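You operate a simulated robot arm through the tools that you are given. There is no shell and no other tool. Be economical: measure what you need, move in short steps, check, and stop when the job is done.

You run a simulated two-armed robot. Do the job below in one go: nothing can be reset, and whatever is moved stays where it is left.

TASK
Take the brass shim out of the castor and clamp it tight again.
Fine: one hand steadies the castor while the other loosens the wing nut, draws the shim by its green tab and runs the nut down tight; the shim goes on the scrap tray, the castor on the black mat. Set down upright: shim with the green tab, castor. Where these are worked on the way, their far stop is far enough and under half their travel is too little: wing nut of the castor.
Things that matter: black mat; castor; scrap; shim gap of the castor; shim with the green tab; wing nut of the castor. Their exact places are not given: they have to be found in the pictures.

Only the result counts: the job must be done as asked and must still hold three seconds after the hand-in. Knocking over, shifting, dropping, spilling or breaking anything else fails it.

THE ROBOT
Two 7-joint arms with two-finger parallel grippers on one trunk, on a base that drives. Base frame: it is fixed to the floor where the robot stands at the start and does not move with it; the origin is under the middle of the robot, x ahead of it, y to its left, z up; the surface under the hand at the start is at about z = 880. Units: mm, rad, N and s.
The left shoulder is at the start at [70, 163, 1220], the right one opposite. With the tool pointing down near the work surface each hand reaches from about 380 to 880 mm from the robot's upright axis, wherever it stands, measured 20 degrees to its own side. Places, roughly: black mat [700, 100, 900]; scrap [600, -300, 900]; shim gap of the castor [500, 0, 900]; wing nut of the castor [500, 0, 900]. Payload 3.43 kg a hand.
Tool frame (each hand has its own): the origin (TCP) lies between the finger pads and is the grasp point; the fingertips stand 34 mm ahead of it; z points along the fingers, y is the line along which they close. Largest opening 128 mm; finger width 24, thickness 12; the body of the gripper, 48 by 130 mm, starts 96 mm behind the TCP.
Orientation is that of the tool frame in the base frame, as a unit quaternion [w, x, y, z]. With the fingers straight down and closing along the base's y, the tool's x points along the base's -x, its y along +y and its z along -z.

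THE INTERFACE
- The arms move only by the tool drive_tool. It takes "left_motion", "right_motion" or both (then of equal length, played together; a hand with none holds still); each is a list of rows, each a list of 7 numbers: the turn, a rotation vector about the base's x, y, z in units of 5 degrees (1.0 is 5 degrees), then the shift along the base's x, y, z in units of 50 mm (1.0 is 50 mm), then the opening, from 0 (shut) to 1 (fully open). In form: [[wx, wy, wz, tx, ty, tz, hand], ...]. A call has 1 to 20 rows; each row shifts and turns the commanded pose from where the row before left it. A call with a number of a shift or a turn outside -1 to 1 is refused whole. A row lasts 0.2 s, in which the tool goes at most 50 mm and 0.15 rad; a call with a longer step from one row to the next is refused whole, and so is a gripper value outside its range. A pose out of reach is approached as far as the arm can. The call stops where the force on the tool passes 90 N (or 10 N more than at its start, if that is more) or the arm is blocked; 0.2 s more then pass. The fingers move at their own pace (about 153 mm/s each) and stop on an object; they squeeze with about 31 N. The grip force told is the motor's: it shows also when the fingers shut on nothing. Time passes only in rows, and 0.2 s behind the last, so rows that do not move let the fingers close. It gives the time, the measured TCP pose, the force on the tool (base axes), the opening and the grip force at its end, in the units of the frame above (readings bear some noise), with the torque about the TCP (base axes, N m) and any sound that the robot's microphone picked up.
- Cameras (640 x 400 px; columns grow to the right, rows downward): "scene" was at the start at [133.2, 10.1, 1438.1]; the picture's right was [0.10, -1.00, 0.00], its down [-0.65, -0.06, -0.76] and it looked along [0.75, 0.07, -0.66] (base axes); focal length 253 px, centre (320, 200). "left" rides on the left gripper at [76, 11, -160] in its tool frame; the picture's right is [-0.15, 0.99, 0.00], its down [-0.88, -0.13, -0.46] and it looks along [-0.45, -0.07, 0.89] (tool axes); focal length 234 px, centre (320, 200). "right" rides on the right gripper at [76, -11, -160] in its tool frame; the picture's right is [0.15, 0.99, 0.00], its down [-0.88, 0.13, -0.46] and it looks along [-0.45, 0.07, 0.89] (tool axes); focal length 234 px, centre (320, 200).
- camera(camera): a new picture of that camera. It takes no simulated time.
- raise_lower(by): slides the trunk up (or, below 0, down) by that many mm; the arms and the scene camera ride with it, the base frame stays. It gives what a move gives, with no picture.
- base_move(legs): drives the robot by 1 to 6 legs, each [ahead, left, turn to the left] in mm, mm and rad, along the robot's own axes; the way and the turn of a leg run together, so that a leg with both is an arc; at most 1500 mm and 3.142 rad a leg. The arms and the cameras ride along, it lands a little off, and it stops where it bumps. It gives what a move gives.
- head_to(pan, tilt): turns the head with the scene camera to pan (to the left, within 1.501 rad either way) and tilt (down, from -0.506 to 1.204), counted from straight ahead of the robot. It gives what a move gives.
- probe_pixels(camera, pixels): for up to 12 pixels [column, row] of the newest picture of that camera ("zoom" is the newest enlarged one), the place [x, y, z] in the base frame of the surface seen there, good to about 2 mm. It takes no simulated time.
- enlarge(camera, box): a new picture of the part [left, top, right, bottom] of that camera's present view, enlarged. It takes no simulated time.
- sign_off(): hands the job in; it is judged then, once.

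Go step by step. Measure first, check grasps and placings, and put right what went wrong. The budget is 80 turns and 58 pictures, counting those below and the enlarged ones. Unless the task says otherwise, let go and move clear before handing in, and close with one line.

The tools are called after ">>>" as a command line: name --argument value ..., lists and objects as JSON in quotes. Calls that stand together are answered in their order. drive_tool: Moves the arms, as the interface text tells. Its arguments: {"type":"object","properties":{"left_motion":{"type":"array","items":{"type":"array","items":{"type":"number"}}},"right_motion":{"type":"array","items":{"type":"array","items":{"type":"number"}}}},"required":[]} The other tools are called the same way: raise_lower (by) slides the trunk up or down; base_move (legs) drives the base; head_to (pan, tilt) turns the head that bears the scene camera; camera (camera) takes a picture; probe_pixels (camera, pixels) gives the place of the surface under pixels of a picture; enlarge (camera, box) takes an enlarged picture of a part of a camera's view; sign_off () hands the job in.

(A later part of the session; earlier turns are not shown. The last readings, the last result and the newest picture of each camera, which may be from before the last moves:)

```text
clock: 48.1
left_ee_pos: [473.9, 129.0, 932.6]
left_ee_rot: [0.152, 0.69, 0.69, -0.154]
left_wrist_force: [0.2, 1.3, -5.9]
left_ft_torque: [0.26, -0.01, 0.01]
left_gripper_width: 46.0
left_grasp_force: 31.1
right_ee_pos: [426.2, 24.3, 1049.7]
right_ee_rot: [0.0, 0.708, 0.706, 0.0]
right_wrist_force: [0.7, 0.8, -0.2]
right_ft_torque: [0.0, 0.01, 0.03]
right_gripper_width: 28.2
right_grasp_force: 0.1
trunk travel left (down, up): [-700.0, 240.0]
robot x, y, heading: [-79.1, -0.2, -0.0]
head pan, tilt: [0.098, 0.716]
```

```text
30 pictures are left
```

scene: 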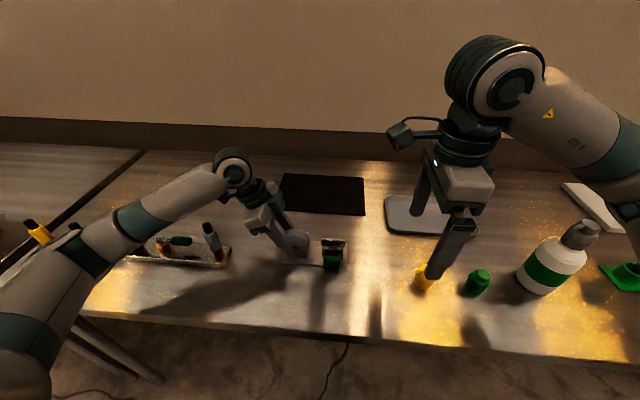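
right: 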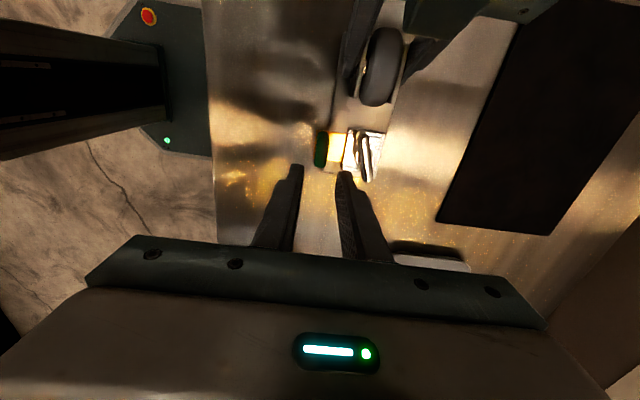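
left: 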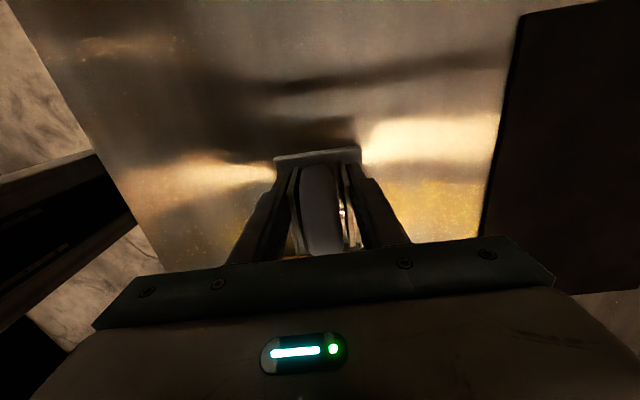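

>>> enlarge --camera "right" --box '[290, 110, 400, 190]'

>>> probe_pixels --camera "right" --pixels '[[318, 150], [321, 148], [324, 146], [321, 138], [320, 162], [336, 148], [334, 168]]'

```text
5.00 times, centred on (345, 150) of right
```

zoom: 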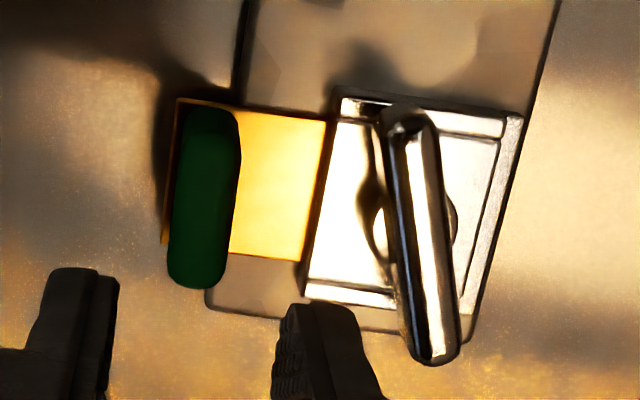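

```text
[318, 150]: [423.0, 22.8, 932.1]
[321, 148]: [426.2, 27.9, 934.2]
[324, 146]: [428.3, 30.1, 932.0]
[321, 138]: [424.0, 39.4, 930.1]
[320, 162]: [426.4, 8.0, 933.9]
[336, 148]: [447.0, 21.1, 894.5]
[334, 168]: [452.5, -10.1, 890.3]
```

Tab top centre is (425, 24, 932), right under the hand. I'll descend to TCP z≈937 and close.

>>> drive_tool --right_motion '[[0, 0, 0, -0.02, 0, -0.5, 0.22], [0, 0, 0, 0, 0, -0.5, 0.22], [0, 0, 0, 0, 0, -0.5, 0.22], [0, 0, 0, 0, 0, -0.5, 0.22], [0, 0, 0, 0, 0, -0.26, 0.22], [0, 0, 0, 0, 0, 0, 0], [0, 0, 0, 0, 0, 0, 0]]'

```text
clock: 49.7
left_ee_pos: [472.6, 128.5, 931.2]
left_ee_rot: [0.152, 0.69, 0.691, -0.153]
left_wrist_force: [-1.6, -0.9, -9.7]
left_ft_torque: [0.79, -0.19, -0.12]
left_gripper_width: 45.9
left_grasp_force: 31.1
right_ee_pos: [425.3, 22.8, 938.2]
right_ee_rot: [-0.001, 0.708, 0.707, 0.0]
right_wrist_force: [0.7, 0.2, 5.6]
right_ft_torque: [0.07, -0.07, 0.01]
right_gripper_width: 13.6
right_grasp_force: 30.4
trunk travel left (down, up): [-700.0, 240.0]
robot x, y, heading: [-79.7, -0.7, 0.001]
head pan, tilt: [0.098, 0.716]
```

The tab is gripped (width 13.6). I'll draw it slowly along -x for 25 mm and check.

>>> drive_tool --right_motion '[[0, 0, 0, -0.1, 0, 0, 0], [0, 0, 0, -0.1, 0, 0, 0], [0, 0, 0, -0.1, 0, 0, 0], [0, 0, 0, -0.1, 0, 0, 0], [0, 0, 0, -0.1, 0, 0, 0]]'

>>> enlarge --camera "right" --box '[250, 80, 430, 200]'

```text
clock: 50.9
left_ee_pos: [472.9, 129.7, 932.8]
left_ee_rot: [0.152, 0.691, 0.69, -0.154]
left_wrist_force: [-2.2, -0.5, -12.3]
left_ft_torque: [0.85, -0.1, -0.23]
left_gripper_width: 45.8
left_grasp_force: 31.2
right_ee_pos: [399.0, 23.3, 937.2]
right_ee_rot: [0.0, 0.708, 0.706, 0.001]
right_wrist_force: [2.8, -0.4, 6.8]
right_ft_torque: [0.14, -0.4, -0.1]
right_gripper_width: 13.7
right_grasp_force: 30.8
trunk travel left (down, up): [-700.0, 240.0]
robot x, y, heading: [-78.7, 0.5, -0.003]
head pan, tilt: [0.098, 0.716]
```

```text
3.33 times, centred on (340, 140) of right
```

zoom: 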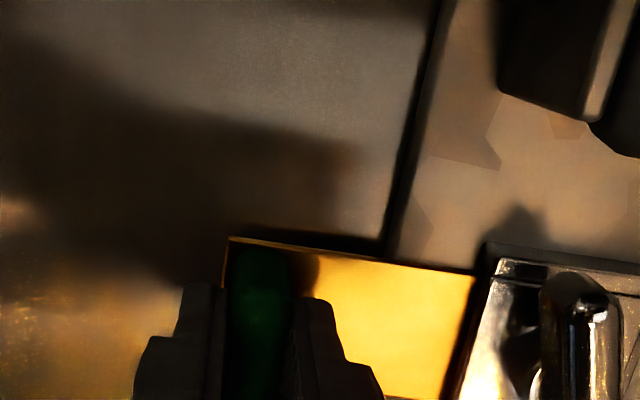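

The shim is sliding out freely while the castor stays. I'll draw it another 50 mm.

>>> drive_tool --right_motion '[[0, 0, 0, -0.12, 0, 0, 0], [0, 0, 0, -0.12, 0, 0, 0], [0, 0, 0, -0.12, 0, 0, 0], [0, 0, 0, -0.12, 0, 0, 0], [0, 0, 0, -0.12, 0, 0, 0], [0, 0, 0, -0.12, 0, 0, 0], [0, 0, 0, -0.12, 0, 0, 0], [0, 0, 0, -0.12, 0, 0, 0]]'

>>> camera --camera "right"

```text
clock: 52.7
left_ee_pos: [473.4, 127.9, 932.5]
left_ee_rot: [0.153, 0.691, 0.69, -0.153]
left_wrist_force: [0.2, 0.2, -5.3]
left_ft_torque: [0.23, 0.01, -0.02]
left_gripper_width: 45.6
left_grasp_force: 30.9
right_ee_pos: [350.9, 24.3, 936.3]
right_ee_rot: [-0.001, 0.708, 0.707, -0.002]
right_wrist_force: [0.2, 0.4, -0.2]
right_ft_torque: [0.01, 0.02, 0.02]
right_gripper_width: 13.9
right_grasp_force: 31.1
trunk travel left (down, up): [-700.0, 240.0]
robot x, y, heading: [-77.4, -1.8, 0.001]
head pan, tilt: [0.098, 0.716]
```

```text
27 pictures are left
```

right: 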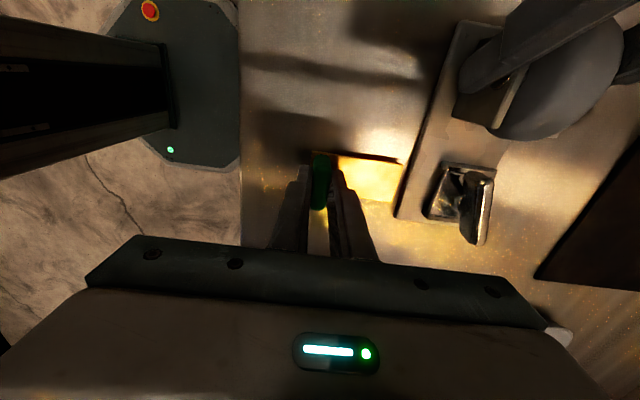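

The shim is free and held level. I'll lift it 120 mm and carry it over the tray, centre about (650,-280), staying high.

>>> drive_tool --right_motion '[[0, 0, 0, 0, 0, 0.6, 0], [0, 0, 0, 0, 0, 0.6, 0], [0, 0, 0, 0, 0, 0.6, 0], [0, 0, 0, 0, 0, 0.6, 0], [0, 0, 0, 0, -0.4, 0, 0], [0, 0, 0, 0, -0.4, 0, 0], [0, 0, 0, 0, -0.4, 0, 0], [0, 0, 0, 0, -0.4, 0, 0], [0, 0, 0, 0, -0.4, 0, 0], [0, 0, 0, 0, -0.4, 0, 0], [0, 0, 0, 0.5, -0.37, 0, 0], [0, 0, 0, 0.5, -0.37, 0, 0], [0, 0, 0, 0.5, -0.37, 0, 0], [0, 0, 0, 0.5, -0.37, 0, 0], [0, 0, 0, 0.6, -0.37, 0, 0], [0, 0, 0, 0.6, -0.37, 0, 0], [0, 0, 0, 0.6, -0.37, 0, 0], [0, 0, 0, 0.6, -0.37, 0, 0], [0, 0, 0, 0.5, -0.37, 0, 0], [0, 0, 0, 0.5, -0.37, 0, 0]]'

>>> camera --camera "right"

>>> camera --camera "scene"

```text
clock: 56.9
left_ee_pos: [474.0, 129.5, 932.1]
left_ee_rot: [0.153, 0.691, 0.69, -0.154]
left_wrist_force: [0.5, -0.2, -4.7]
left_ft_torque: [0.2, 0.04, 0.04]
left_gripper_width: 45.8
left_grasp_force: 30.9
right_ee_pos: [621.0, -280.1, 1054.9]
right_ee_rot: [-0.001, 0.708, 0.706, 0.0]
right_wrist_force: [-0.1, 0.0, -0.6]
right_ft_torque: [0.0, 0.04, 0.01]
right_gripper_width: 13.5
right_grasp_force: 31.0
trunk travel left (down, up): [-700.0, 240.0]
robot x, y, heading: [-79.4, 2.8, -0.003]
head pan, tilt: [0.098, 0.716]
```

```text
26 pictures are left
```

right: 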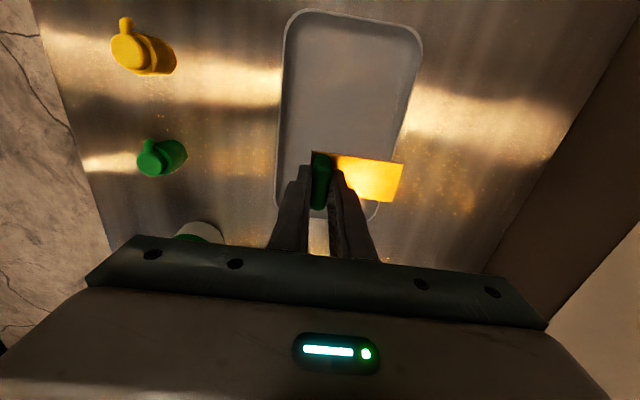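

```text
25 pictures are left
```

scene: 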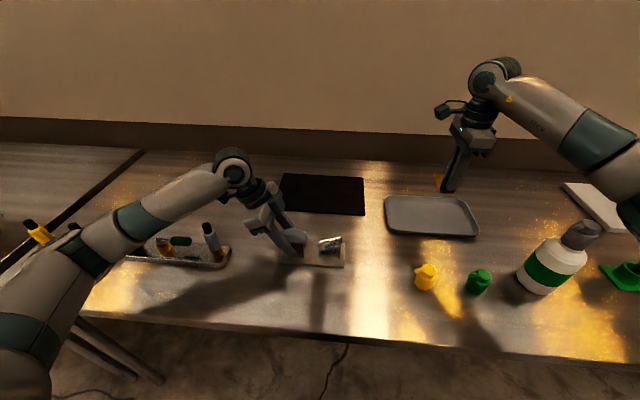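

I'll measure the tray's edges and floor in this view.

>>> probe_pixels --camera "right" --pixels '[[288, 100], [411, 100], [350, 16], [350, 90], [281, 190], [300, 130], [390, 130], [394, 180], [398, 168], [373, 212]]'

>>> probe_pixels --camera "scene" --pixels '[[389, 198], [465, 198], [478, 235], [387, 230], [430, 215]]'

```text
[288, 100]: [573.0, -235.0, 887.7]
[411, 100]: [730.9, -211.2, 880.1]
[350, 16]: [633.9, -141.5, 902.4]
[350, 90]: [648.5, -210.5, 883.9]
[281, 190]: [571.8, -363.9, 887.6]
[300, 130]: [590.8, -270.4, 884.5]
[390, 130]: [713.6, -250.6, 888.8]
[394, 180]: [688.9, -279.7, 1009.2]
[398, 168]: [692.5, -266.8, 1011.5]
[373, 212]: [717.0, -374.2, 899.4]
```

```text
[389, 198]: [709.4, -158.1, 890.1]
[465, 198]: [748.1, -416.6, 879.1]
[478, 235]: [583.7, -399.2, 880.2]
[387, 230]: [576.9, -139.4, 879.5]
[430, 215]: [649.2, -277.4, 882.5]
```

Tray spans x 573–722 and y −140 to −405, with its floor at z≈884. The shim (x 609–695) is well inside. I'll lower to just above contact.

>>> drive_tool --right_motion '[[0, 0, 0, 0, 0.1, -0.5, 0], [0, 0, 0, 0, 0, -0.5, 0], [0, 0, 0, 0, 0, -0.5, 0], [0, 0, 0, 0, 0, -0.5, 0], [0, 0, 0, 0, 0, -0.3, 0], [0, 0, 0, 0, 0, -0.06, 0], [0, 0, 0, 0, 0, -0.04, 0]]'

>>> enlarge --camera "scene" --box '[370, 160, 490, 250]'

```text
clock: 58.5
left_ee_pos: [474.1, 128.9, 932.1]
left_ee_rot: [0.152, 0.69, 0.69, -0.153]
left_wrist_force: [0.5, 0.4, -4.3]
left_ft_torque: [0.22, 0.03, 0.03]
left_gripper_width: 45.7
left_grasp_force: 31.1
right_ee_pos: [621.1, -276.0, 936.2]
right_ee_rot: [0.0, 0.708, 0.707, 0.0]
right_wrist_force: [-0.3, 0.1, -0.9]
right_ft_torque: [0.0, 0.01, -0.02]
right_gripper_width: 13.7
right_grasp_force: 30.9
trunk travel left (down, up): [-700.0, 240.0]
robot x, y, heading: [-79.1, 2.9, -0.007]
head pan, tilt: [0.098, 0.716]
```

```text
4.44 times, centred on (430, 205) of scene
```

zoom: 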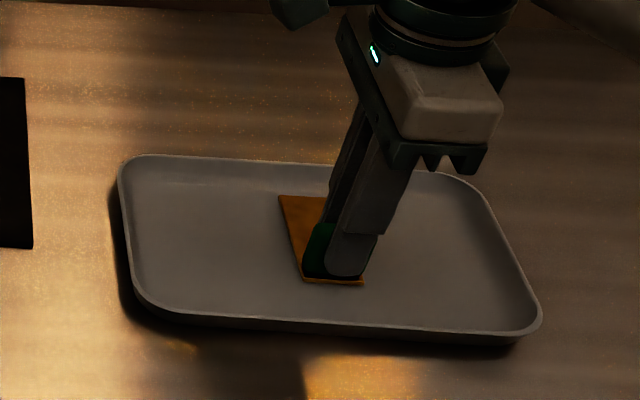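

Inside the tray, no contact yet. I'll step down 1.5 mm at a time.

>>> drive_tool --right_motion '[[0, 0, 0, 0, 0, -0.03, 0], [0, 0, 0, 0, 0, -0.03, 0]]'

>>> drive_tool --right_motion '[[0, 0, 0, 0, 0, -0.03, 0], [0, 0, 0, 0, 0, 0, 0]]'

```text
clock: 59.1
left_ee_pos: [473.7, 128.1, 932.7]
left_ee_rot: [0.153, 0.69, 0.691, -0.153]
left_wrist_force: [-0.5, 0.1, -4.8]
left_ft_torque: [0.21, 0.01, -0.01]
left_gripper_width: 45.7
left_grasp_force: 30.6
right_ee_pos: [621.9, -276.2, 933.6]
right_ee_rot: [0.0, 0.708, 0.706, 0.0]
right_wrist_force: [0.7, 0.0, 0.8]
right_ft_torque: [0.0, -0.02, -0.03]
right_gripper_width: 14.1
right_grasp_force: 30.6
trunk travel left (down, up): [-700.0, 240.0]
robot x, y, heading: [-79.3, 0.9, -0.003]
head pan, tilt: [0.098, 0.716]
```

```text
clock: 59.7
left_ee_pos: [471.8, 129.0, 931.7]
left_ee_rot: [0.153, 0.691, 0.69, -0.154]
left_wrist_force: [-0.4, -0.1, -4.6]
left_ft_torque: [0.24, 0.02, -0.01]
left_gripper_width: 46.0
left_grasp_force: 31.0
right_ee_pos: [621.7, -274.7, 933.2]
right_ee_rot: [0.0, 0.708, 0.707, 0.0]
right_wrist_force: [1.2, -1.9, 8.0]
right_ft_torque: [0.0, -0.09, -0.01]
right_gripper_width: 13.7
right_grasp_force: 31.1
trunk travel left (down, up): [-700.0, 240.0]
robot x, y, heading: [-79.3, 0.4, -0.001]
head pan, tilt: [0.098, 0.716]
```

Contact at 8 N. I'll release, rise straight up, then return over the nut, turned +19° to match the wing.

>>> drive_tool --right_motion '[[0, 0, 0, 0, 0, 0, 0.25], [0, 0, 0, 0, 0, 0, 0.25], [0, 0, 0, 0, 0, 0.4, 0.3], [0, 0, 0, 0, 0, 0.6, 0.3], [0, 0, 0, 0, 0, 0.6, 0.3], [0, 0, 0, 0, 0, 0.7, 0.3], [0, 0, 1, -0.24, 0.5, 0, 0.3], [0, 0, 1, -0.24, 0.5, 0, 0.3], [0, 0, 1, -0.24, 0.5, 0, 0.3], [0, 0, 0.8, -0.24, 0.5, 0, 0.3], [0, 0, 0, -0.24, 0.5, 0, 0.3], [0, 0, 0, -0.24, 0.5, 0, 0.3], [0, 0, 0, -0.24, 0.5, 0, 0.3], [0, 0, 0, -0.24, 0.5, 0, 0.3], [0, 0, 0, -0.24, 0.5, 0, 0.3], [0, 0, 0, -0.24, 0.5, 0, 0.3], [0, 0, 0, -0.24, 0.5, 0, 0.3], [0, 0, 0, -0.24, 0.45, 0, 0.3]]'

>>> camera --camera "right"

>>> enlarge --camera "scene" --box '[250, 160, 490, 310]'

```text
clock: 63.5
left_ee_pos: [473.9, 129.1, 933.4]
left_ee_rot: [0.153, 0.691, 0.69, -0.153]
left_wrist_force: [0.4, -0.5, -5.0]
left_ft_torque: [0.21, 0.01, 0.02]
left_gripper_width: 45.8
left_grasp_force: 31.1
right_ee_pos: [477.0, 21.2, 1048.6]
right_ee_rot: [0.0, 0.581, 0.814, 0.0]
right_wrist_force: [-0.5, -0.4, -0.2]
right_ft_torque: [-0.05, -0.01, 0.0]
right_gripper_width: 38.6
right_grasp_force: 0.1
trunk travel left (down, up): [-700.0, 240.0]
robot x, y, heading: [-78.2, -1.5, 0.001]
head pan, tilt: [0.098, 0.716]
```

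```text
23 pictures are left
```

right: 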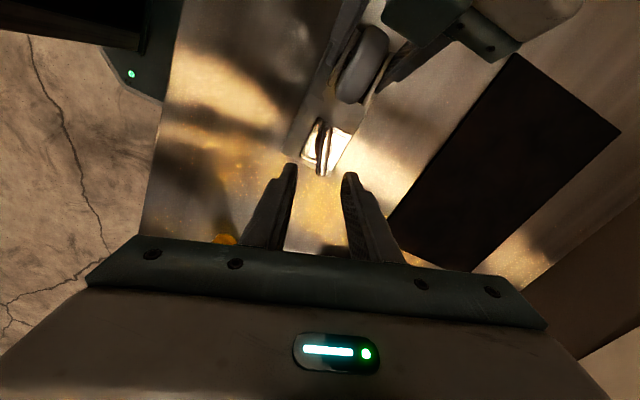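

```text
2.67 times, centred on (370, 235) of scene
```

zoom: 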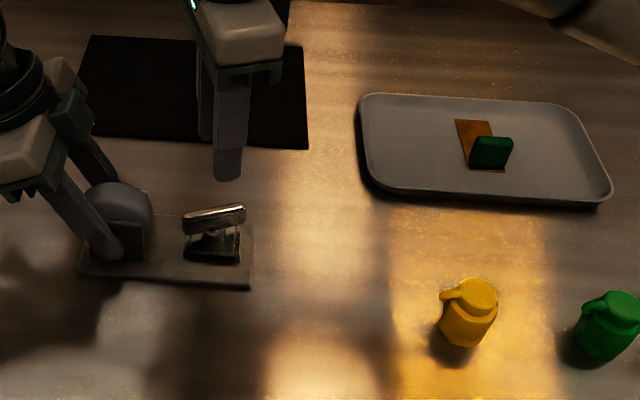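

The shim stands upright on the tray. I'll measure the wing's angle precisely before gripping.

>>> enlarge --camera "right" --box '[285, 110, 365, 185]'

```text
5.33 times, centred on (325, 148) of right
```

zoom: 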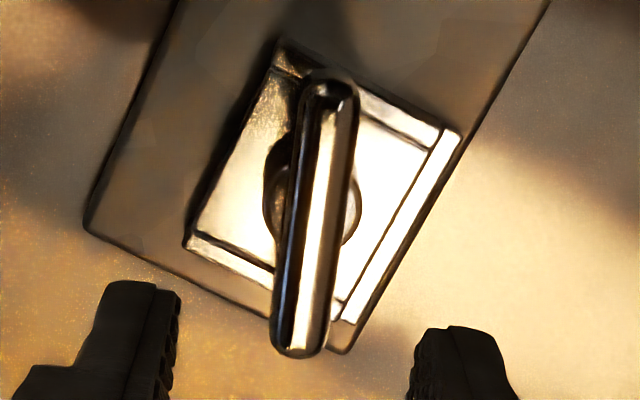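

>>> probe_pixels --camera "zoom" --pixels '[[330, 95], [325, 150], [312, 210], [308, 270], [298, 335]]'

```text
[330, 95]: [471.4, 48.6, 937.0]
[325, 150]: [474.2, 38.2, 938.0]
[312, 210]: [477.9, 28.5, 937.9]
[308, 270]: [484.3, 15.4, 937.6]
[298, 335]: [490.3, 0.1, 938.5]
```

Wing centre is (480.5, 25) at 21°. I'll align, lower to z≈951, grip, and turn clockwise 35°.

>>> drive_tool --right_motion '[[0, 0, 0.4, 0.06, 0.07, -0.5, 0.3], [0, 0, 0, 0, 0, -0.5, 0.3], [0, 0, 0, 0, 0, -0.5, 0.3], [0, 0, 0, 0, 0, -0.45, 0.3], [0, 0, 0, 0, 0, 0, 0], [0, 0, 0, 0, 0, 0, 0], [0, 0, 0, 0, 0, 0, 0]]'

>>> drive_tool --right_motion '[[0, 0, -1, 0, 0, 0, 0], [0, 0, -1, 0, 0, 0, 0], [0, 0, -1, 0, 0, 0, 0], [0, 0, -1, 0, 0, 0, 0]]'

```text
clock: 65.1
left_ee_pos: [471.8, 127.4, 931.8]
left_ee_rot: [0.152, 0.691, 0.69, -0.154]
left_wrist_force: [-9.4, -6.0, -10.9]
left_ft_torque: [0.52, -0.52, -0.59]
left_gripper_width: 46.2
left_grasp_force: 30.9
right_ee_pos: [478.7, 25.2, 952.0]
right_ee_rot: [-0.001, 0.567, 0.824, 0.002]
right_wrist_force: [11.3, 6.9, 11.2]
right_ft_torque: [0.28, 0.16, -0.34]
right_gripper_width: 13.1
right_grasp_force: 31.5
trunk travel left (down, up): [-700.0, 240.0]
robot x, y, heading: [-79.1, 1.1, -0.003]
head pan, tilt: [0.098, 0.716]
```

```text
clock: 66.1
left_ee_pos: [472.4, 129.3, 933.2]
left_ee_rot: [0.153, 0.691, 0.69, -0.154]
left_wrist_force: [-8.1, -11.5, -18.0]
left_ft_torque: [0.44, 0.1, -0.78]
left_gripper_width: 46.1
left_grasp_force: 30.9
right_ee_pos: [480.0, 25.3, 950.1]
right_ee_rot: [-0.001, 0.703, 0.712, 0.001]
right_wrist_force: [7.5, 11.8, 19.2]
right_ft_torque: [1.01, -0.09, 0.0]
right_gripper_width: 13.5
right_grasp_force: 31.1
trunk travel left (down, up): [-700.0, 240.0]
robot x, y, heading: [-79.9, 0.9, -0.003]
head pan, tilt: [0.098, 0.716]
```

It turns freely, but there is 19 N upward on the tips. I'll raise 2 mm and continue turning to about -130° in steps.

>>> drive_tool --right_motion '[[0, 0, -1, 0, 0, 0.04, 0], [0, 0, -1, 0, 0, 0, 0], [0, 0, -1, 0, 0, 0, 0]]'

>>> drive_tool --right_motion '[[0, 0, -1, 0, 0, 0, 0], [0, 0, -1, 0, 0, 0, 0], [0, 0, -1, 0, 0, 0, 0], [0, 0, -1, 0, 0, 0, 0]]'

```text
clock: 66.9
left_ee_pos: [473.9, 128.2, 933.8]
left_ee_rot: [0.154, 0.691, 0.69, -0.154]
left_wrist_force: [-9.8, -13.6, -8.0]
left_ft_torque: [-0.22, 0.32, -1.12]
left_gripper_width: 46.0
left_grasp_force: 30.3
right_ee_pos: [479.2, 24.4, 951.8]
right_ee_rot: [0.001, 0.789, 0.614, 0.001]
right_wrist_force: [10.4, 13.9, 2.8]
right_ft_torque: [1.01, -0.46, 0.02]
right_gripper_width: 13.4
right_grasp_force: 31.1
trunk travel left (down, up): [-700.0, 240.0]
robot x, y, heading: [-78.0, 1.2, -0.002]
head pan, tilt: [0.098, 0.716]
```

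```text
clock: 67.9
left_ee_pos: [472.9, 129.2, 934.3]
left_ee_rot: [0.153, 0.69, 0.69, -0.153]
left_wrist_force: [-12.0, -8.2, 1.1]
left_ft_torque: [-0.72, 0.48, -1.22]
left_gripper_width: 46.1
left_grasp_force: 31.1
right_ee_pos: [479.9, 25.2, 951.9]
right_ee_rot: [0.001, 0.884, 0.467, 0.0]
right_wrist_force: [12.2, 8.7, -1.7]
right_ft_torque: [0.44, -0.71, 0.01]
right_gripper_width: 13.4
right_grasp_force: 30.3
trunk travel left (down, up): [-700.0, 240.0]
robot x, y, heading: [-80.9, -1.9, -0.002]
head pan, tilt: [0.098, 0.716]
```

At -124°, all smooth. I'll continue while reach allows.

>>> drive_tool --right_motion '[[0, 0, -1, 0, 0, 0, 0], [0, 0, -1, 0, 0, 0, 0], [0, 0, -1, 0, 0, 0, 0], [0, 0, -1, 0, 0, 0, 0], [0, 0, -1, 0, 0, 0, 0], [0, 0, -1, 0, 0, 0, 0]]'

```text
clock: 69.3
left_ee_pos: [473.7, 129.6, 932.8]
left_ee_rot: [0.152, 0.69, 0.691, -0.153]
left_wrist_force: [-10.9, 12.1, 1.4]
left_ft_torque: [-0.67, 0.63, -1.05]
left_gripper_width: 46.5
left_grasp_force: 30.6
right_ee_pos: [481.7, 24.6, 952.3]
right_ee_rot: [0.002, 0.975, 0.222, -0.001]
right_wrist_force: [10.6, -11.5, -1.0]
right_ft_torque: [0.0, -0.86, 0.02]
right_gripper_width: 13.2
right_grasp_force: 30.9
trunk travel left (down, up): [-700.0, 240.0]
robot x, y, heading: [-77.5, -0.0, -0.004]
head pan, tilt: [0.098, 0.716]
```

At -154° and still in reach. I'll continue.

>>> drive_tool --right_motion '[[0, 0, -1, 0, 0, 0, 0], [0, 0, -1, 0, 0, 0, 0], [0, 0, -1, 0, 0, 0, 0], [0, 0, -1, 0, 0, 0, 0], [0, 0, -1, 0, 0, 0, 0], [0, 0, -1, 0, 0, 0, 0]]'

```text
clock: 70.7
left_ee_pos: [473.9, 129.7, 933.5]
left_ee_rot: [0.151, 0.691, 0.69, -0.152]
left_wrist_force: [-10.6, 25.2, -0.2]
left_ft_torque: [0.0, 0.1, -0.98]
left_gripper_width: 46.5
left_grasp_force: 30.5
right_ee_pos: [481.3, 23.9, 953.1]
right_ee_rot: [0.001, 0.999, -0.037, -0.001]
right_wrist_force: [10.4, -24.2, -0.6]
right_ft_torque: [-0.58, -0.3, 0.06]
right_gripper_width: 13.4
right_grasp_force: 31.2
trunk travel left (down, up): [-700.0, 240.0]
robot x, y, heading: [-79.3, 3.5, -0.003]
head pan, tilt: [0.098, 0.716]
```

At -184° (115° of turn), side force is 24 N. I'll shift to relieve it and continue.

>>> drive_tool --right_motion '[[0, 0, -1, 0.02, -0.04, 0, 0], [0, 0, -1, 0, 0, 0, 0], [0, 0, -1, 0, 0, 0, 0], [0, 0, -1, 0, 0, 0, 0], [0, 0, -1, 0, 0, 0, 0], [0, 0, -1, 0, 0, 0, 0]]'

```text
clock: 72.1
left_ee_pos: [474.4, 128.4, 932.1]
left_ee_rot: [0.151, 0.69, 0.691, -0.153]
left_wrist_force: [-6.2, 20.5, -4.7]
left_ft_torque: [0.15, -0.33, -0.62]
left_gripper_width: 46.1
left_grasp_force: 31.1
right_ee_pos: [482.0, 22.1, 951.4]
right_ee_rot: [0.0, 0.956, -0.295, 0.0]
right_wrist_force: [7.1, -21.9, 1.4]
right_ft_torque: [-0.15, 0.29, 0.02]
right_gripper_width: 13.4
right_grasp_force: 30.9
trunk travel left (down, up): [-700.0, 240.0]
robot x, y, heading: [-80.9, 1.2, -0.003]
head pan, tilt: [0.098, 0.716]
```

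At -214° (145° turned), still no resistance. I'll continue in small chunks.

>>> drive_tool --right_motion '[[0, 0, -1, 0.02, -0.04, 0, 0], [0, 0, -1, 0, 0, 0, 0], [0, 0, -1, 0, 0, 0, 0], [0, 0, -1, 0, 0, 0, 0]]'

```text
clock: 73.1
left_ee_pos: [472.7, 128.5, 932.8]
left_ee_rot: [0.153, 0.691, 0.69, -0.154]
left_wrist_force: [-2.5, 5.7, -9.6]
left_ft_torque: [0.45, -0.28, -0.17]
left_gripper_width: 46.0
left_grasp_force: 30.5
right_ee_pos: [481.8, 22.2, 952.2]
right_ee_rot: [0.0, 0.891, -0.455, -0.001]
right_wrist_force: [2.2, -7.9, 4.4]
right_ft_torque: [0.19, 0.3, -0.02]
right_gripper_width: 13.4
right_grasp_force: 31.7
trunk travel left (down, up): [-700.0, 240.0]
robot x, y, heading: [-82.1, 0.8, 0.001]
head pan, tilt: [0.098, 0.716]
```

>>> drive_tool --right_motion '[[0, 0, -1, 0, 0, 0, 0], [0, 0, -1, 0, 0, 0, 0], [0, 0, -1, 0, 0, 0, 0]]'

>>> drive_tool --right_motion '[[0, 0, -1, 0, 0, 0, 0], [0, 0, -1, 0, 0, 0, 0]]'

```text
clock: 73.9
left_ee_pos: [473.7, 128.4, 933.8]
left_ee_rot: [0.153, 0.69, 0.69, -0.154]
left_wrist_force: [3.9, -0.2, -7.2]
left_ft_torque: [0.33, -0.03, 0.4]
left_gripper_width: 45.7
left_grasp_force: 31.0
right_ee_pos: [481.7, 22.2, 952.3]
right_ee_rot: [-0.001, 0.824, -0.567, -0.001]
right_wrist_force: [-4.3, 0.2, 2.6]
right_ft_torque: [0.08, 0.11, -0.01]
right_gripper_width: 13.3
right_grasp_force: 30.9
trunk travel left (down, up): [-700.0, 240.0]
robot x, y, heading: [-77.3, -1.3, -0.001]
head pan, tilt: [0.098, 0.716]
```

```text
clock: 74.5
left_ee_pos: [473.5, 128.0, 933.0]
left_ee_rot: [0.154, 0.691, 0.689, -0.153]
left_wrist_force: [3.1, -6.0, -7.7]
left_ft_torque: [0.07, -0.04, 0.29]
left_gripper_width: 46.0
left_grasp_force: 31.2
right_ee_pos: [482.0, 21.3, 951.7]
right_ee_rot: [0.0, 0.771, -0.636, -0.001]
right_wrist_force: [-3.1, 7.1, 2.4]
right_ft_torque: [0.6, 0.15, -0.01]
right_gripper_width: 13.5
right_grasp_force: 30.9
trunk travel left (down, up): [-700.0, 240.0]
robot x, y, heading: [-80.9, 0.7, 0.0]
head pan, tilt: [0.098, 0.716]
```

At -259° (190° turned). The wing is nearly back at its starting angle, and with the shim gone it should go further. I'll continue gently.

>>> drive_tool --right_motion '[[0, 0, -1, 0, 0, 0, 0], [0, 0, -1, 0, 0, 0, 0], [0, 0, -1, 0, 0, 0, 0]]'

>>> drive_tool --right_motion '[[0, 0, -1, 0, 0, 0, 0], [0, 0, -1, 0, 0, 0, 0]]'

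```text
clock: 75.3
left_ee_pos: [472.7, 128.6, 932.1]
left_ee_rot: [0.153, 0.69, 0.691, -0.153]
left_wrist_force: [10.3, -6.9, -8.8]
left_ft_torque: [0.75, 0.31, 0.17]
left_gripper_width: 46.0
left_grasp_force: 31.1
right_ee_pos: [481.3, 21.6, 952.0]
right_ee_rot: [-0.001, -0.682, 0.731, -0.001]
right_wrist_force: [-9.9, 7.6, 3.2]
right_ft_torque: [0.07, -0.09, 0.87]
right_gripper_width: 13.8
right_grasp_force: 31.0
trunk travel left (down, up): [-700.0, 240.0]
robot x, y, heading: [-77.8, 1.3, 0.001]
head pan, tilt: [0.098, 0.716]
```

```text
clock: 75.8
left_ee_pos: [476.8, 132.2, 938.8]
left_ee_rot: [0.159, 0.686, 0.696, -0.143]
left_wrist_force: [12.1, 8.7, 13.3]
left_ft_torque: [-0.01, -0.49, 1.16]
left_gripper_width: 51.5
left_grasp_force: 30.6
right_ee_pos: [507.7, 22.2, 950.7]
right_ee_rot: [0.003, -0.637, 0.771, 0.005]
right_wrist_force: [-25.8, -7.0, 33.1]
right_ft_torque: [-0.07, 1.0, 0.64]
right_gripper_width: 23.7
right_grasp_force: 30.9
right hand out of reach, approached as far as the arm can: row 1, 2
trunk travel left (down, up): [-700.0, 240.0]
robot x, y, heading: [-80.0, -0.7, 0.0]
head pan, tilt: [0.098, 0.716]
stopped in row 2 (right hand): the force on the tool passed its limit at 155 N (the readings are from after the stop); the commanded pose is now the measured one
```

The stop was felt (0.87 N m), and the last step then went out of reach and pulled the hand aside. I'll open the right hand, lift clear and inspect.

>>> drive_tool --right_motion '[[0, 0, 0, 0, 0, 0, 0.5], [0, 0, 0, 0, 0, 0, 0.5], [0, 0, 0, 0, 0, 0, 0.5]]'

>>> enlarge --camera "scene" --box '[250, 195, 390, 285]'

```text
clock: 76.6
left_ee_pos: [476.5, 130.3, 933.8]
left_ee_rot: [0.156, 0.688, 0.693, -0.148]
left_wrist_force: [1.3, -3.2, 18.8]
left_ft_torque: [-0.76, 0.12, 0.69]
left_gripper_width: 46.0
left_grasp_force: 31.0
right_ee_pos: [509.6, 20.3, 946.9]
right_ee_rot: [0.0, -0.634, 0.773, 0.004]
right_wrist_force: [-4.8, 1.5, -1.8]
right_ft_torque: [0.02, 0.07, -0.02]
right_gripper_width: 66.4
right_grasp_force: 2.7
trunk travel left (down, up): [-700.0, 240.0]
robot x, y, heading: [-79.9, 0.2, -0.002]
head pan, tilt: [0.098, 0.716]
```

```text
4.44 times, centred on (320, 240) of scene
```

zoom: 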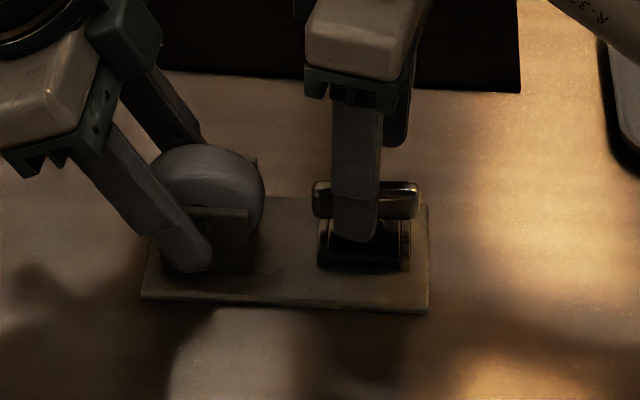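

The castor still stands flat, with the front finger just touching the wing. I'll shift a little and lift straight up.

>>> drive_tool --right_motion '[[0, 0, 0, -0.16, 0, 0, 0.55], [0, 0, 0, 0, 0, 0.4, 0.55], [0, 0, 0, 0, 0, 0.6, 0.55], [0, 0, 0, 0, 0, 0.6, 0.55], [0, 0, 0, 0, 0, 0.6, 0.55]]'

>>> enlarge --camera "scene" --box '[280, 215, 370, 280]'

```text
clock: 77.8
left_ee_pos: [476.1, 130.8, 932.1]
left_ee_rot: [0.155, 0.688, 0.694, -0.147]
left_wrist_force: [1.9, -1.3, 11.6]
left_ft_torque: [0.5, 0.47, 0.04]
left_gripper_width: 45.9
left_grasp_force: 31.5
right_ee_pos: [539.6, 19.0, 1047.4]
right_ee_rot: [0.001, -0.635, 0.772, 0.006]
right_wrist_force: [-0.9, 0.8, 0.3]
right_ft_torque: [-0.01, -0.01, 0.0]
right_gripper_width: 70.6
right_grasp_force: 0.0
right hand out of reach, approached as far as the arm can: row 1, 2, 3, 4, 5
trunk travel left (down, up): [-700.0, 240.0]
robot x, y, heading: [-80.1, 3.2, -0.0]
head pan, tilt: [0.098, 0.716]
```

```text
6.15 times, centred on (325, 248) of scene
```

zoom: 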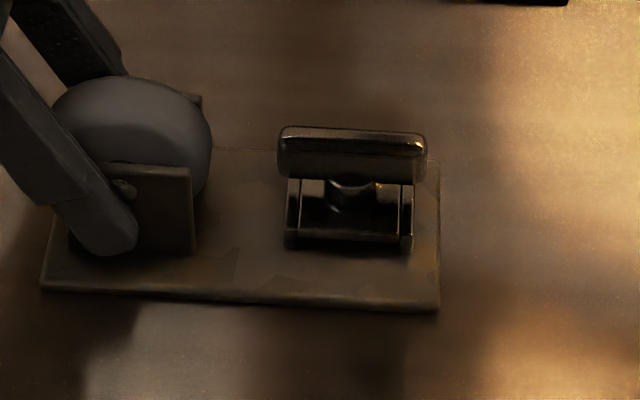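

The wing is back along y, the shim is gone and the gap is clear. To be sure it is tight, I'll unwind the right hand to -90° and try the nut once more in a comfortable pose.

>>> drive_tool --right_motion '[[0, 0, 1, 0, 0, 0, 0.3], [0, 0, 1, 0, 0, 0, 0.3], [0, 0, 1, 0, 0, 0, 0.3], [0, 0, 1, 0, 0, 0, 0.3], [0, 0, 1, 0, 0, 0, 0.3], [0, 0, 1, 0, 0, 0, 0.3], [0, 0, 1, 0, 0, 0, 0.3], [0, 0, 1, 0, 0, 0, 0.3], [0, 0, 1, 0, 0, 0, 0.3], [0, 0, 1, 0, 0, 0, 0.3], [0, 0, 1, 0, 0, 0, 0.3], [0, 0, 1, 0, 0, 0, 0.3], [0, 0, 1, 0, 0, 0, 0.3], [0, 0, 1, 0, 0, 0, 0.3], [0, 0, 1, 0, 0, 0, 0.3], [0, 0, 1, 0, 0, 0, 0.3], [0, 0, 1, 0, 0, 0, 0.3], [0, 0, 1, 0, 0, 0, 0.3], [0, 0, 1, 0, 0, 0, 0.3]]'

>>> drive_tool --right_motion '[[0, 0, 1, 0, 0, 0, 0.3], [0, 0, 1, 0, 0, 0, 0.3], [0, 0, 1, 0, 0, 0, 0.3], [0, 0, 1, 0, 0, 0, 0.3], [0, 0, 1, 0, 0, 0, 0.3], [0, 0, 1, 0, 0, 0, 0.3], [0, 0, 1, 0, 0, 0, 0.3], [0, 0, 1, 0, 0, 0, 0.3], [0, 0, 1, 0, 0, 0, 0.3], [0, 0, 1, 0, 0, 0, 0.3], [0, 0, 1, 0, 0, 0, 0.3], [0, 0, 1, 0, 0, 0, 0.3], [0, 0, 1, 0, 0, 0, 0.3], [0, 0, 1, 0, 0, 0, 0.3], [0, 0, 1, 0, 0, 0, 0.3], [0, 0, 1, 0, 0, 0, 0.3], [0, 0, 1, 0, 0, 0, 0.3], [0, 0, 1, 0, 0, 0, 0.3], [0, 0, 0, 0, 0, 0, 0.3]]'

>>> camera --camera "right"

```text
clock: 81.8
left_ee_pos: [477.2, 131.1, 932.1]
left_ee_rot: [0.154, 0.688, 0.694, -0.148]
left_wrist_force: [-1.1, -0.2, -1.6]
left_ft_torque: [0.3, 0.18, 0.01]
left_gripper_width: 45.9
left_grasp_force: 31.0
right_ee_pos: [540.7, 19.3, 1046.8]
right_ee_rot: [0.002, 0.998, -0.055, -0.003]
right_wrist_force: [-0.5, -0.5, 0.0]
right_ft_torque: [-0.03, -0.02, 0.01]
right_gripper_width: 38.2
right_grasp_force: 0.0
trunk travel left (down, up): [-700.0, 240.0]
robot x, y, heading: [-80.7, 0.6, -0.005]
head pan, tilt: [0.098, 0.716]
```

```text
clock: 85.8
left_ee_pos: [477.6, 132.3, 934.3]
left_ee_rot: [0.154, 0.688, 0.693, -0.148]
left_wrist_force: [-0.9, -1.0, -0.7]
left_ft_torque: [0.04, 0.21, 0.09]
left_gripper_width: 45.7
left_grasp_force: 31.0
right_ee_pos: [541.0, 18.4, 1046.2]
right_ee_rot: [0.004, 0.744, 0.668, -0.001]
right_wrist_force: [-0.7, -0.2, -0.4]
right_ft_torque: [-0.01, 0.01, -0.02]
right_gripper_width: 38.5
right_grasp_force: 0.0
trunk travel left (down, up): [-700.0, 240.0]
robot x, y, heading: [-80.8, -1.0, -0.001]
head pan, tilt: [0.098, 0.716]
```

```text
18 pictures are left
```

right: 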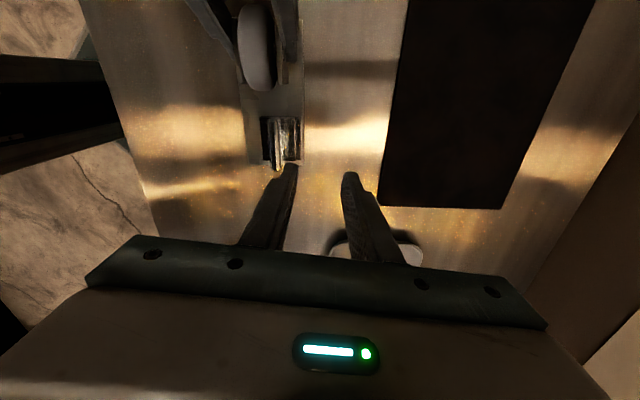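

>>> enlarge --camera "right" --box '[240, 90, 330, 180]'

>>> probe_pixels --camera "right" --pixels '[[278, 122], [278, 140], [276, 158], [248, 160], [302, 155]]'

```text
4.44 times, centred on (285, 135) of right
```

zoom: 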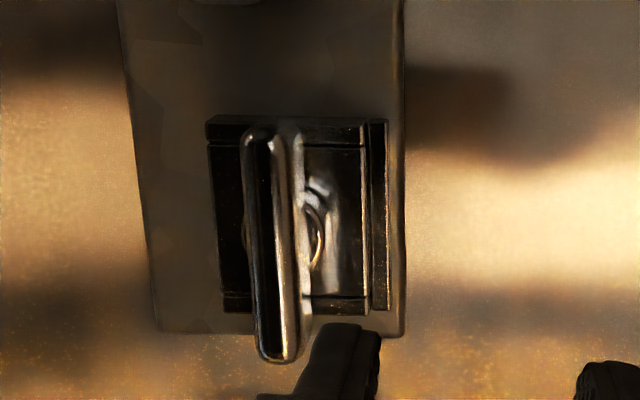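

```text
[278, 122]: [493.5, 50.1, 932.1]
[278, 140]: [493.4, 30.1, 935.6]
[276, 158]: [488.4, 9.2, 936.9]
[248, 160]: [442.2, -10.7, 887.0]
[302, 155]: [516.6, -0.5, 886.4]
```

>>> probe_pixels --camera "zoom" --pixels '[[266, 150], [268, 200], [272, 250], [276, 300], [279, 345], [235, 250], [330, 270], [140, 200], [403, 200]]'

```text
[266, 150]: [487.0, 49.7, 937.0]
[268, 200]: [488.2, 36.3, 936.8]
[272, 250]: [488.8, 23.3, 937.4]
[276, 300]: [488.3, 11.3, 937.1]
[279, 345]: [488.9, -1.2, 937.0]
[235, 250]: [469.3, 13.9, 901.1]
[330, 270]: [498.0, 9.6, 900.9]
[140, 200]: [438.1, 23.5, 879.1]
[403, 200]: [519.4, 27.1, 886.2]
```

Wing centre is (488, 24), along y. I'll move over it, lower, grip and apply a clockwise test turn.

>>> drive_tool --right_motion '[[0, 0, 1, -0.53, 0.06, 0, 0.3], [0, 0, 0, -0.53, 0.05, 0, 0.3], [0, 0, 0, 0, 0, -0.5, 0.3], [0, 0, 0, 0, 0, -0.5, 0.3], [0, 0, 0, 0, 0, -0.5, 0.3], [0, 0, 0, 0, 0, -0.38, 0.3], [0, 0, 0, 0, 0, 0, 0], [0, 0, 0, 0, 0, 0, 0], [0, 0, 0, 0, 0, 0, 0]]'

>>> drive_tool --right_motion '[[0, 0, -1, 0, 0, 0, 0], [0, 0, -1, 0, 0, 0, 0]]'

```text
clock: 87.8
left_ee_pos: [478.0, 132.5, 932.6]
left_ee_rot: [0.155, 0.688, 0.694, -0.148]
left_wrist_force: [-2.2, 0.8, 1.6]
left_ft_torque: [-0.03, 0.23, -0.55]
left_gripper_width: 46.0
left_grasp_force: 31.3
right_ee_pos: [486.6, 24.7, 952.3]
right_ee_rot: [0.004, 0.715, 0.699, -0.001]
right_wrist_force: [1.9, -0.2, -0.3]
right_ft_torque: [-0.03, -0.05, 0.47]
right_gripper_width: 13.3
right_grasp_force: 31.1
trunk travel left (down, up): [-700.0, 240.0]
robot x, y, heading: [-79.0, 1.9, 0.002]
head pan, tilt: [0.098, 0.716]
```

```text
clock: 88.4
left_ee_pos: [478.2, 130.7, 933.5]
left_ee_rot: [0.155, 0.688, 0.694, -0.147]
left_wrist_force: [-0.1, -0.9, 3.2]
left_ft_torque: [-0.33, 0.43, -0.94]
left_gripper_width: 46.1
left_grasp_force: 30.9
right_ee_pos: [486.3, 25.2, 952.6]
right_ee_rot: [0.005, 0.774, 0.633, -0.002]
right_wrist_force: [-0.5, 0.7, -0.7]
right_ft_torque: [-0.04, -0.33, 1.01]
right_gripper_width: 16.6
right_grasp_force: 30.7
trunk travel left (down, up): [-700.0, 240.0]
robot x, y, heading: [-77.7, -3.6, -0.0]
head pan, tilt: [0.098, 0.716]
```

Solid stop (1.0 N m), so the clamp is tight. I'll regrip the wing squarely, then lift the castor level with both hands together by 40 mm.

>>> drive_tool --right_motion '[[0, 0, 0, 0, 0, 0, 0.25], [0, 0, 0, 0, 0, 0, 0.25], [0, 0, 1, 0.02, 0, 0, 0.25], [0, 0, 1, 0, 0, 0, 0.25], [0, 0, 0, 0, 0, 0, 0], [0, 0, 0, 0, 0, 0, 0]]'

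>>> drive_tool --left_motion '[[0, 0, 0, 0, 0, 0.1, 0], [0, 0, 0, 0, 0, 0.2, 0], [0, 0, 0, 0, 0, 0.2, 0], [0, 0, 0, 0, 0, 0.2, 0], [0, 0, 0, 0, 0, 0.1, 0]]' --right_motion '[[0, 0, 0, 0, 0, 0.1, 0], [0, 0, 0, 0, 0, 0.2, 0], [0, 0, 0, 0, 0, 0.2, 0], [0, 0, 0, 0, 0, 0.2, 0], [0, 0, 0, 0, 0, 0.1, 0]]'

>>> enlarge --camera "scene" --box '[250, 175, 390, 285]'

```text
clock: 89.8
left_ee_pos: [478.3, 131.8, 932.7]
left_ee_rot: [0.155, 0.687, 0.694, -0.147]
left_wrist_force: [6.7, -2.0, 1.1]
left_ft_torque: [0.21, 0.47, 0.01]
left_gripper_width: 46.1
left_grasp_force: 31.3
right_ee_pos: [486.2, 24.4, 954.0]
right_ee_rot: [0.004, 0.715, 0.699, 0.0]
right_wrist_force: [-5.5, 0.7, 0.3]
right_ft_torque: [0.12, -0.2, 0.47]
right_gripper_width: 13.2
right_grasp_force: 30.7
trunk travel left (down, up): [-700.0, 240.0]
robot x, y, heading: [-80.4, -0.1, -0.001]
head pan, tilt: [0.098, 0.716]
```

```text
clock: 91.0
left_ee_pos: [477.8, 133.2, 972.9]
left_ee_rot: [0.155, 0.687, 0.695, -0.147]
left_wrist_force: [16.7, 7.1, -2.9]
left_ft_torque: [0.06, 0.0, 1.27]
left_gripper_width: 46.1
left_grasp_force: 31.1
right_ee_pos: [490.1, 25.5, 993.2]
right_ee_rot: [0.004, 0.715, 0.699, -0.002]
right_wrist_force: [-17.0, -6.8, -0.9]
right_ft_torque: [-0.11, 0.29, 0.64]
right_gripper_width: 13.6
right_grasp_force: 30.5
trunk travel left (down, up): [-700.0, 240.0]
robot x, y, heading: [-79.1, -0.1, -0.005]
head pan, tilt: [0.098, 0.716]
```

```text
3.64 times, centred on (320, 230) of scene
```

zoom: 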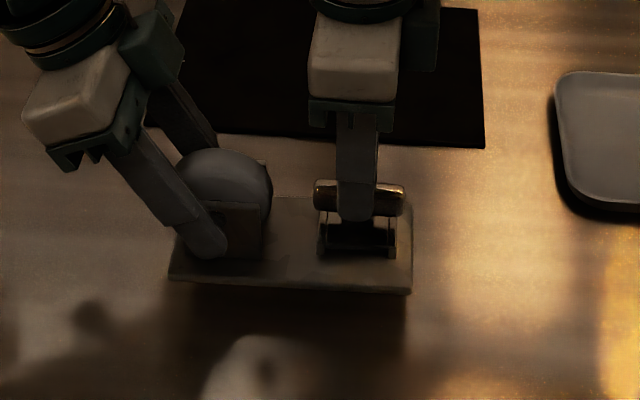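

The castor hangs level between both hands. I'll drive the base 80 mm ahead, back to its starting place, then check.

>>> base_move --legs '[[80, 0, 0]]'

>>> drive_tool --left_motion '[[0, 0, 0, 0.2, 0, 0, 0], [0, 0, 0, 0.3, 0, 0, 0], [0, 0, 0, 0.3, 0, 0, 0], [0, 0, 0, 0.3, 0, 0, 0], [0, 0, 0, 0.3, 0, 0, 0], [0, 0, 0, 0.3, 0, 0, 0], [0, 0, 0, 0.3, 0, 0, 0], [0, 0, 0, 0.3, 0, 0, 0], [0, 0, 0, 0.3, 0, 0, 0], [0, 0, 0, 0.3, 0, 0, 0], [0, 0, 0, 0.2, 0, 0, 0]]' --right_motion '[[0, 0, 0, 0.2, 0, 0, 0], [0, 0, 0, 0.3, 0, 0, 0], [0, 0, 0, 0.3, 0, 0, 0], [0, 0, 0, 0.3, 0, 0, 0], [0, 0, 0, 0.3, 0, 0, 0], [0, 0, 0, 0.3, 0, 0, 0], [0, 0, 0, 0.3, 0, 0, 0], [0, 0, 0, 0.3, 0, 0, 0], [0, 0, 0, 0.3, 0, 0, 0], [0, 0, 0, 0.3, 0, 0, 0], [0, 0, 0, 0.2, 0, 0, 0]]'

>>> camera --camera "scene"

```text
clock: 92.1
left_ee_pos: [556.0, 130.4, 973.0]
left_ee_rot: [0.155, 0.687, 0.694, -0.148]
left_wrist_force: [17.1, 10.1, -2.4]
left_ft_torque: [0.22, -0.08, 1.27]
left_gripper_width: 46.3
left_grasp_force: 31.0
right_ee_pos: [566.9, 23.2, 993.9]
right_ee_rot: [0.005, 0.716, 0.698, -0.002]
right_wrist_force: [-17.4, -9.6, -1.6]
right_ft_torque: [-0.36, 0.47, 0.67]
right_gripper_width: 13.7
right_grasp_force: 31.0
trunk travel left (down, up): [-700.0, 240.0]
robot x, y, heading: [-0.9, -0.6, -0.001]
head pan, tilt: [0.098, 0.716]
```

```text
clock: 94.5
left_ee_pos: [710.6, 130.8, 972.3]
left_ee_rot: [0.155, 0.688, 0.694, -0.148]
left_wrist_force: [15.1, -2.6, -4.8]
left_ft_torque: [0.29, 0.35, 1.04]
left_gripper_width: 45.9
left_grasp_force: 31.5
right_ee_pos: [722.8, 24.0, 993.2]
right_ee_rot: [0.003, 0.716, 0.698, -0.003]
right_wrist_force: [-15.9, 2.6, 0.5]
right_ft_torque: [-0.02, 0.02, 0.59]
right_gripper_width: 13.3
right_grasp_force: 31.0
trunk travel left (down, up): [-700.0, 240.0]
robot x, y, heading: [-0.0, -1.1, -0.003]
head pan, tilt: [0.098, 0.716]
```

```text
15 pictures are left
```

scene: 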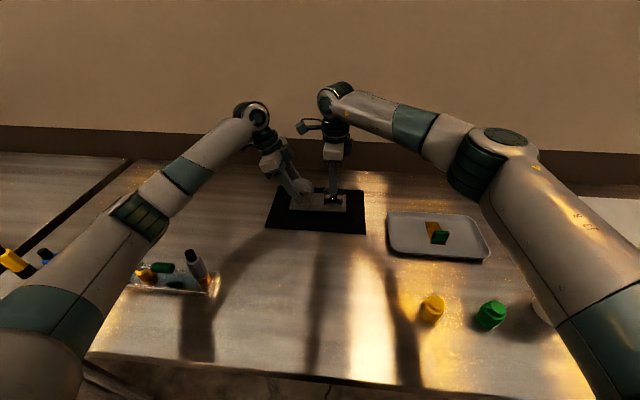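

The castor is over the mat, centred near (715, 70). I'll lower both hands together, slowly at the end.

>>> drive_tool --left_motion '[[0, 0, 0, 0, 0, -0.2, 0], [0, 0, 0, 0, 0, -0.2, 0], [0, 0, 0, 0, 0, -0.2, 0], [0, 0, 0, 0, 0, -0.06, 0], [0, 0, 0, 0, 0, 0, 0]]' --right_motion '[[0, 0, 0, 0, 0, -0.2, 0], [0, 0, 0, 0, 0, -0.2, 0], [0, 0, 0, 0, 0, -0.2, 0], [0, 0, 0, 0, 0, -0.06, 0], [0, 0, 0, 0, 0, 0, 0]]'

>>> drive_tool --left_motion '[[0, 0, 0, 0, 0, -0.04, 0], [0, 0, 0, 0, 0, -0.02, 0]]' --right_motion '[[0, 0, 0, 0, 0, -0.04, 0], [0, 0, 0, 0, 0, -0.02, 0]]'

>>> enlarge --camera "scene" --box '[255, 165, 375, 240]'

```text
clock: 95.7
left_ee_pos: [710.7, 129.6, 940.7]
left_ee_rot: [0.154, 0.688, 0.694, -0.147]
left_wrist_force: [17.0, -4.7, -7.0]
left_ft_torque: [0.54, -0.1, 1.09]
left_gripper_width: 46.2
left_grasp_force: 31.2
right_ee_pos: [720.8, 23.1, 959.2]
right_ee_rot: [0.003, 0.716, 0.699, -0.001]
right_wrist_force: [-17.2, 5.4, 2.3]
right_ft_torque: [0.01, 0.48, 0.62]
right_gripper_width: 13.5
right_grasp_force: 30.8
trunk travel left (down, up): [-700.0, 240.0]
robot x, y, heading: [-7.5, 2.6, -0.002]
head pan, tilt: [0.098, 0.716]
```

```text
clock: 96.3
left_ee_pos: [710.1, 129.9, 940.2]
left_ee_rot: [0.155, 0.688, 0.694, -0.147]
left_wrist_force: [20.4, -2.2, 0.8]
left_ft_torque: [0.43, 0.22, 0.94]
left_gripper_width: 46.2
left_grasp_force: 31.0
right_ee_pos: [722.0, 22.3, 958.8]
right_ee_rot: [0.004, 0.716, 0.698, -0.001]
right_wrist_force: [-16.5, 2.9, 7.3]
right_ft_torque: [-0.15, 0.42, 0.7]
right_gripper_width: 13.7
right_grasp_force: 31.2
trunk travel left (down, up): [-700.0, 240.0]
robot x, y, heading: [0.8, 2.6, -0.004]
head pan, tilt: [0.098, 0.716]
```

```text
5.33 times, centred on (315, 202) of scene
```

zoom: 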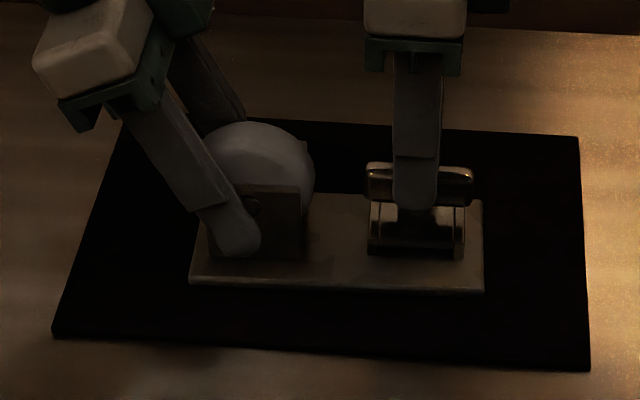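

Contact appears: z stopped dropping at 940 and the right hand reads +7 N. One more small step to confirm it is seated.

>>> drive_tool --left_motion '[[0, 0, 0, 0, 0, -0.03, 0], [0, 0, 0, 0, 0, 0, 0]]' --right_motion '[[0, 0, 0, 0, 0, -0.03, 0], [0, 0, 0, 0, 0, 0, 0]]'

>>> probe_pixels --camera "zoom" --pixels '[[195, 278], [480, 288], [340, 285], [340, 310], [480, 210], [520, 250], [120, 330], [585, 365], [576, 138], [56, 333], [330, 225]]'

```text
clock: 96.9
left_ee_pos: [709.4, 130.2, 938.1]
left_ee_rot: [0.157, 0.688, 0.694, -0.146]
left_wrist_force: [22.5, 2.1, 17.6]
left_ft_torque: [0.46, 0.28, 0.62]
left_gripper_width: 45.9
left_grasp_force: 31.1
right_ee_pos: [722.2, 23.1, 959.1]
right_ee_rot: [0.006, 0.716, 0.698, 0.001]
right_wrist_force: [-5.2, 1.5, 14.7]
right_ft_torque: [0.01, 0.48, 0.71]
right_gripper_width: 13.5
right_grasp_force: 31.0
trunk travel left (down, up): [-700.0, 240.0]
robot x, y, heading: [-2.0, -1.2, -0.01]
head pan, tilt: [0.098, 0.716]
```

```text
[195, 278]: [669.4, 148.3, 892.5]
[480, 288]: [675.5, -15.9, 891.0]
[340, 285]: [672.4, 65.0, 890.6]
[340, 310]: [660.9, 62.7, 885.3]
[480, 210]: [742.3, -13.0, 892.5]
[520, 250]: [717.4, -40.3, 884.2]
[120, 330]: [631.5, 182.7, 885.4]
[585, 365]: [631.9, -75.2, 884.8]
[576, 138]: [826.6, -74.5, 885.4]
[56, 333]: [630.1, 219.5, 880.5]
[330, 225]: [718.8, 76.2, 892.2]
```

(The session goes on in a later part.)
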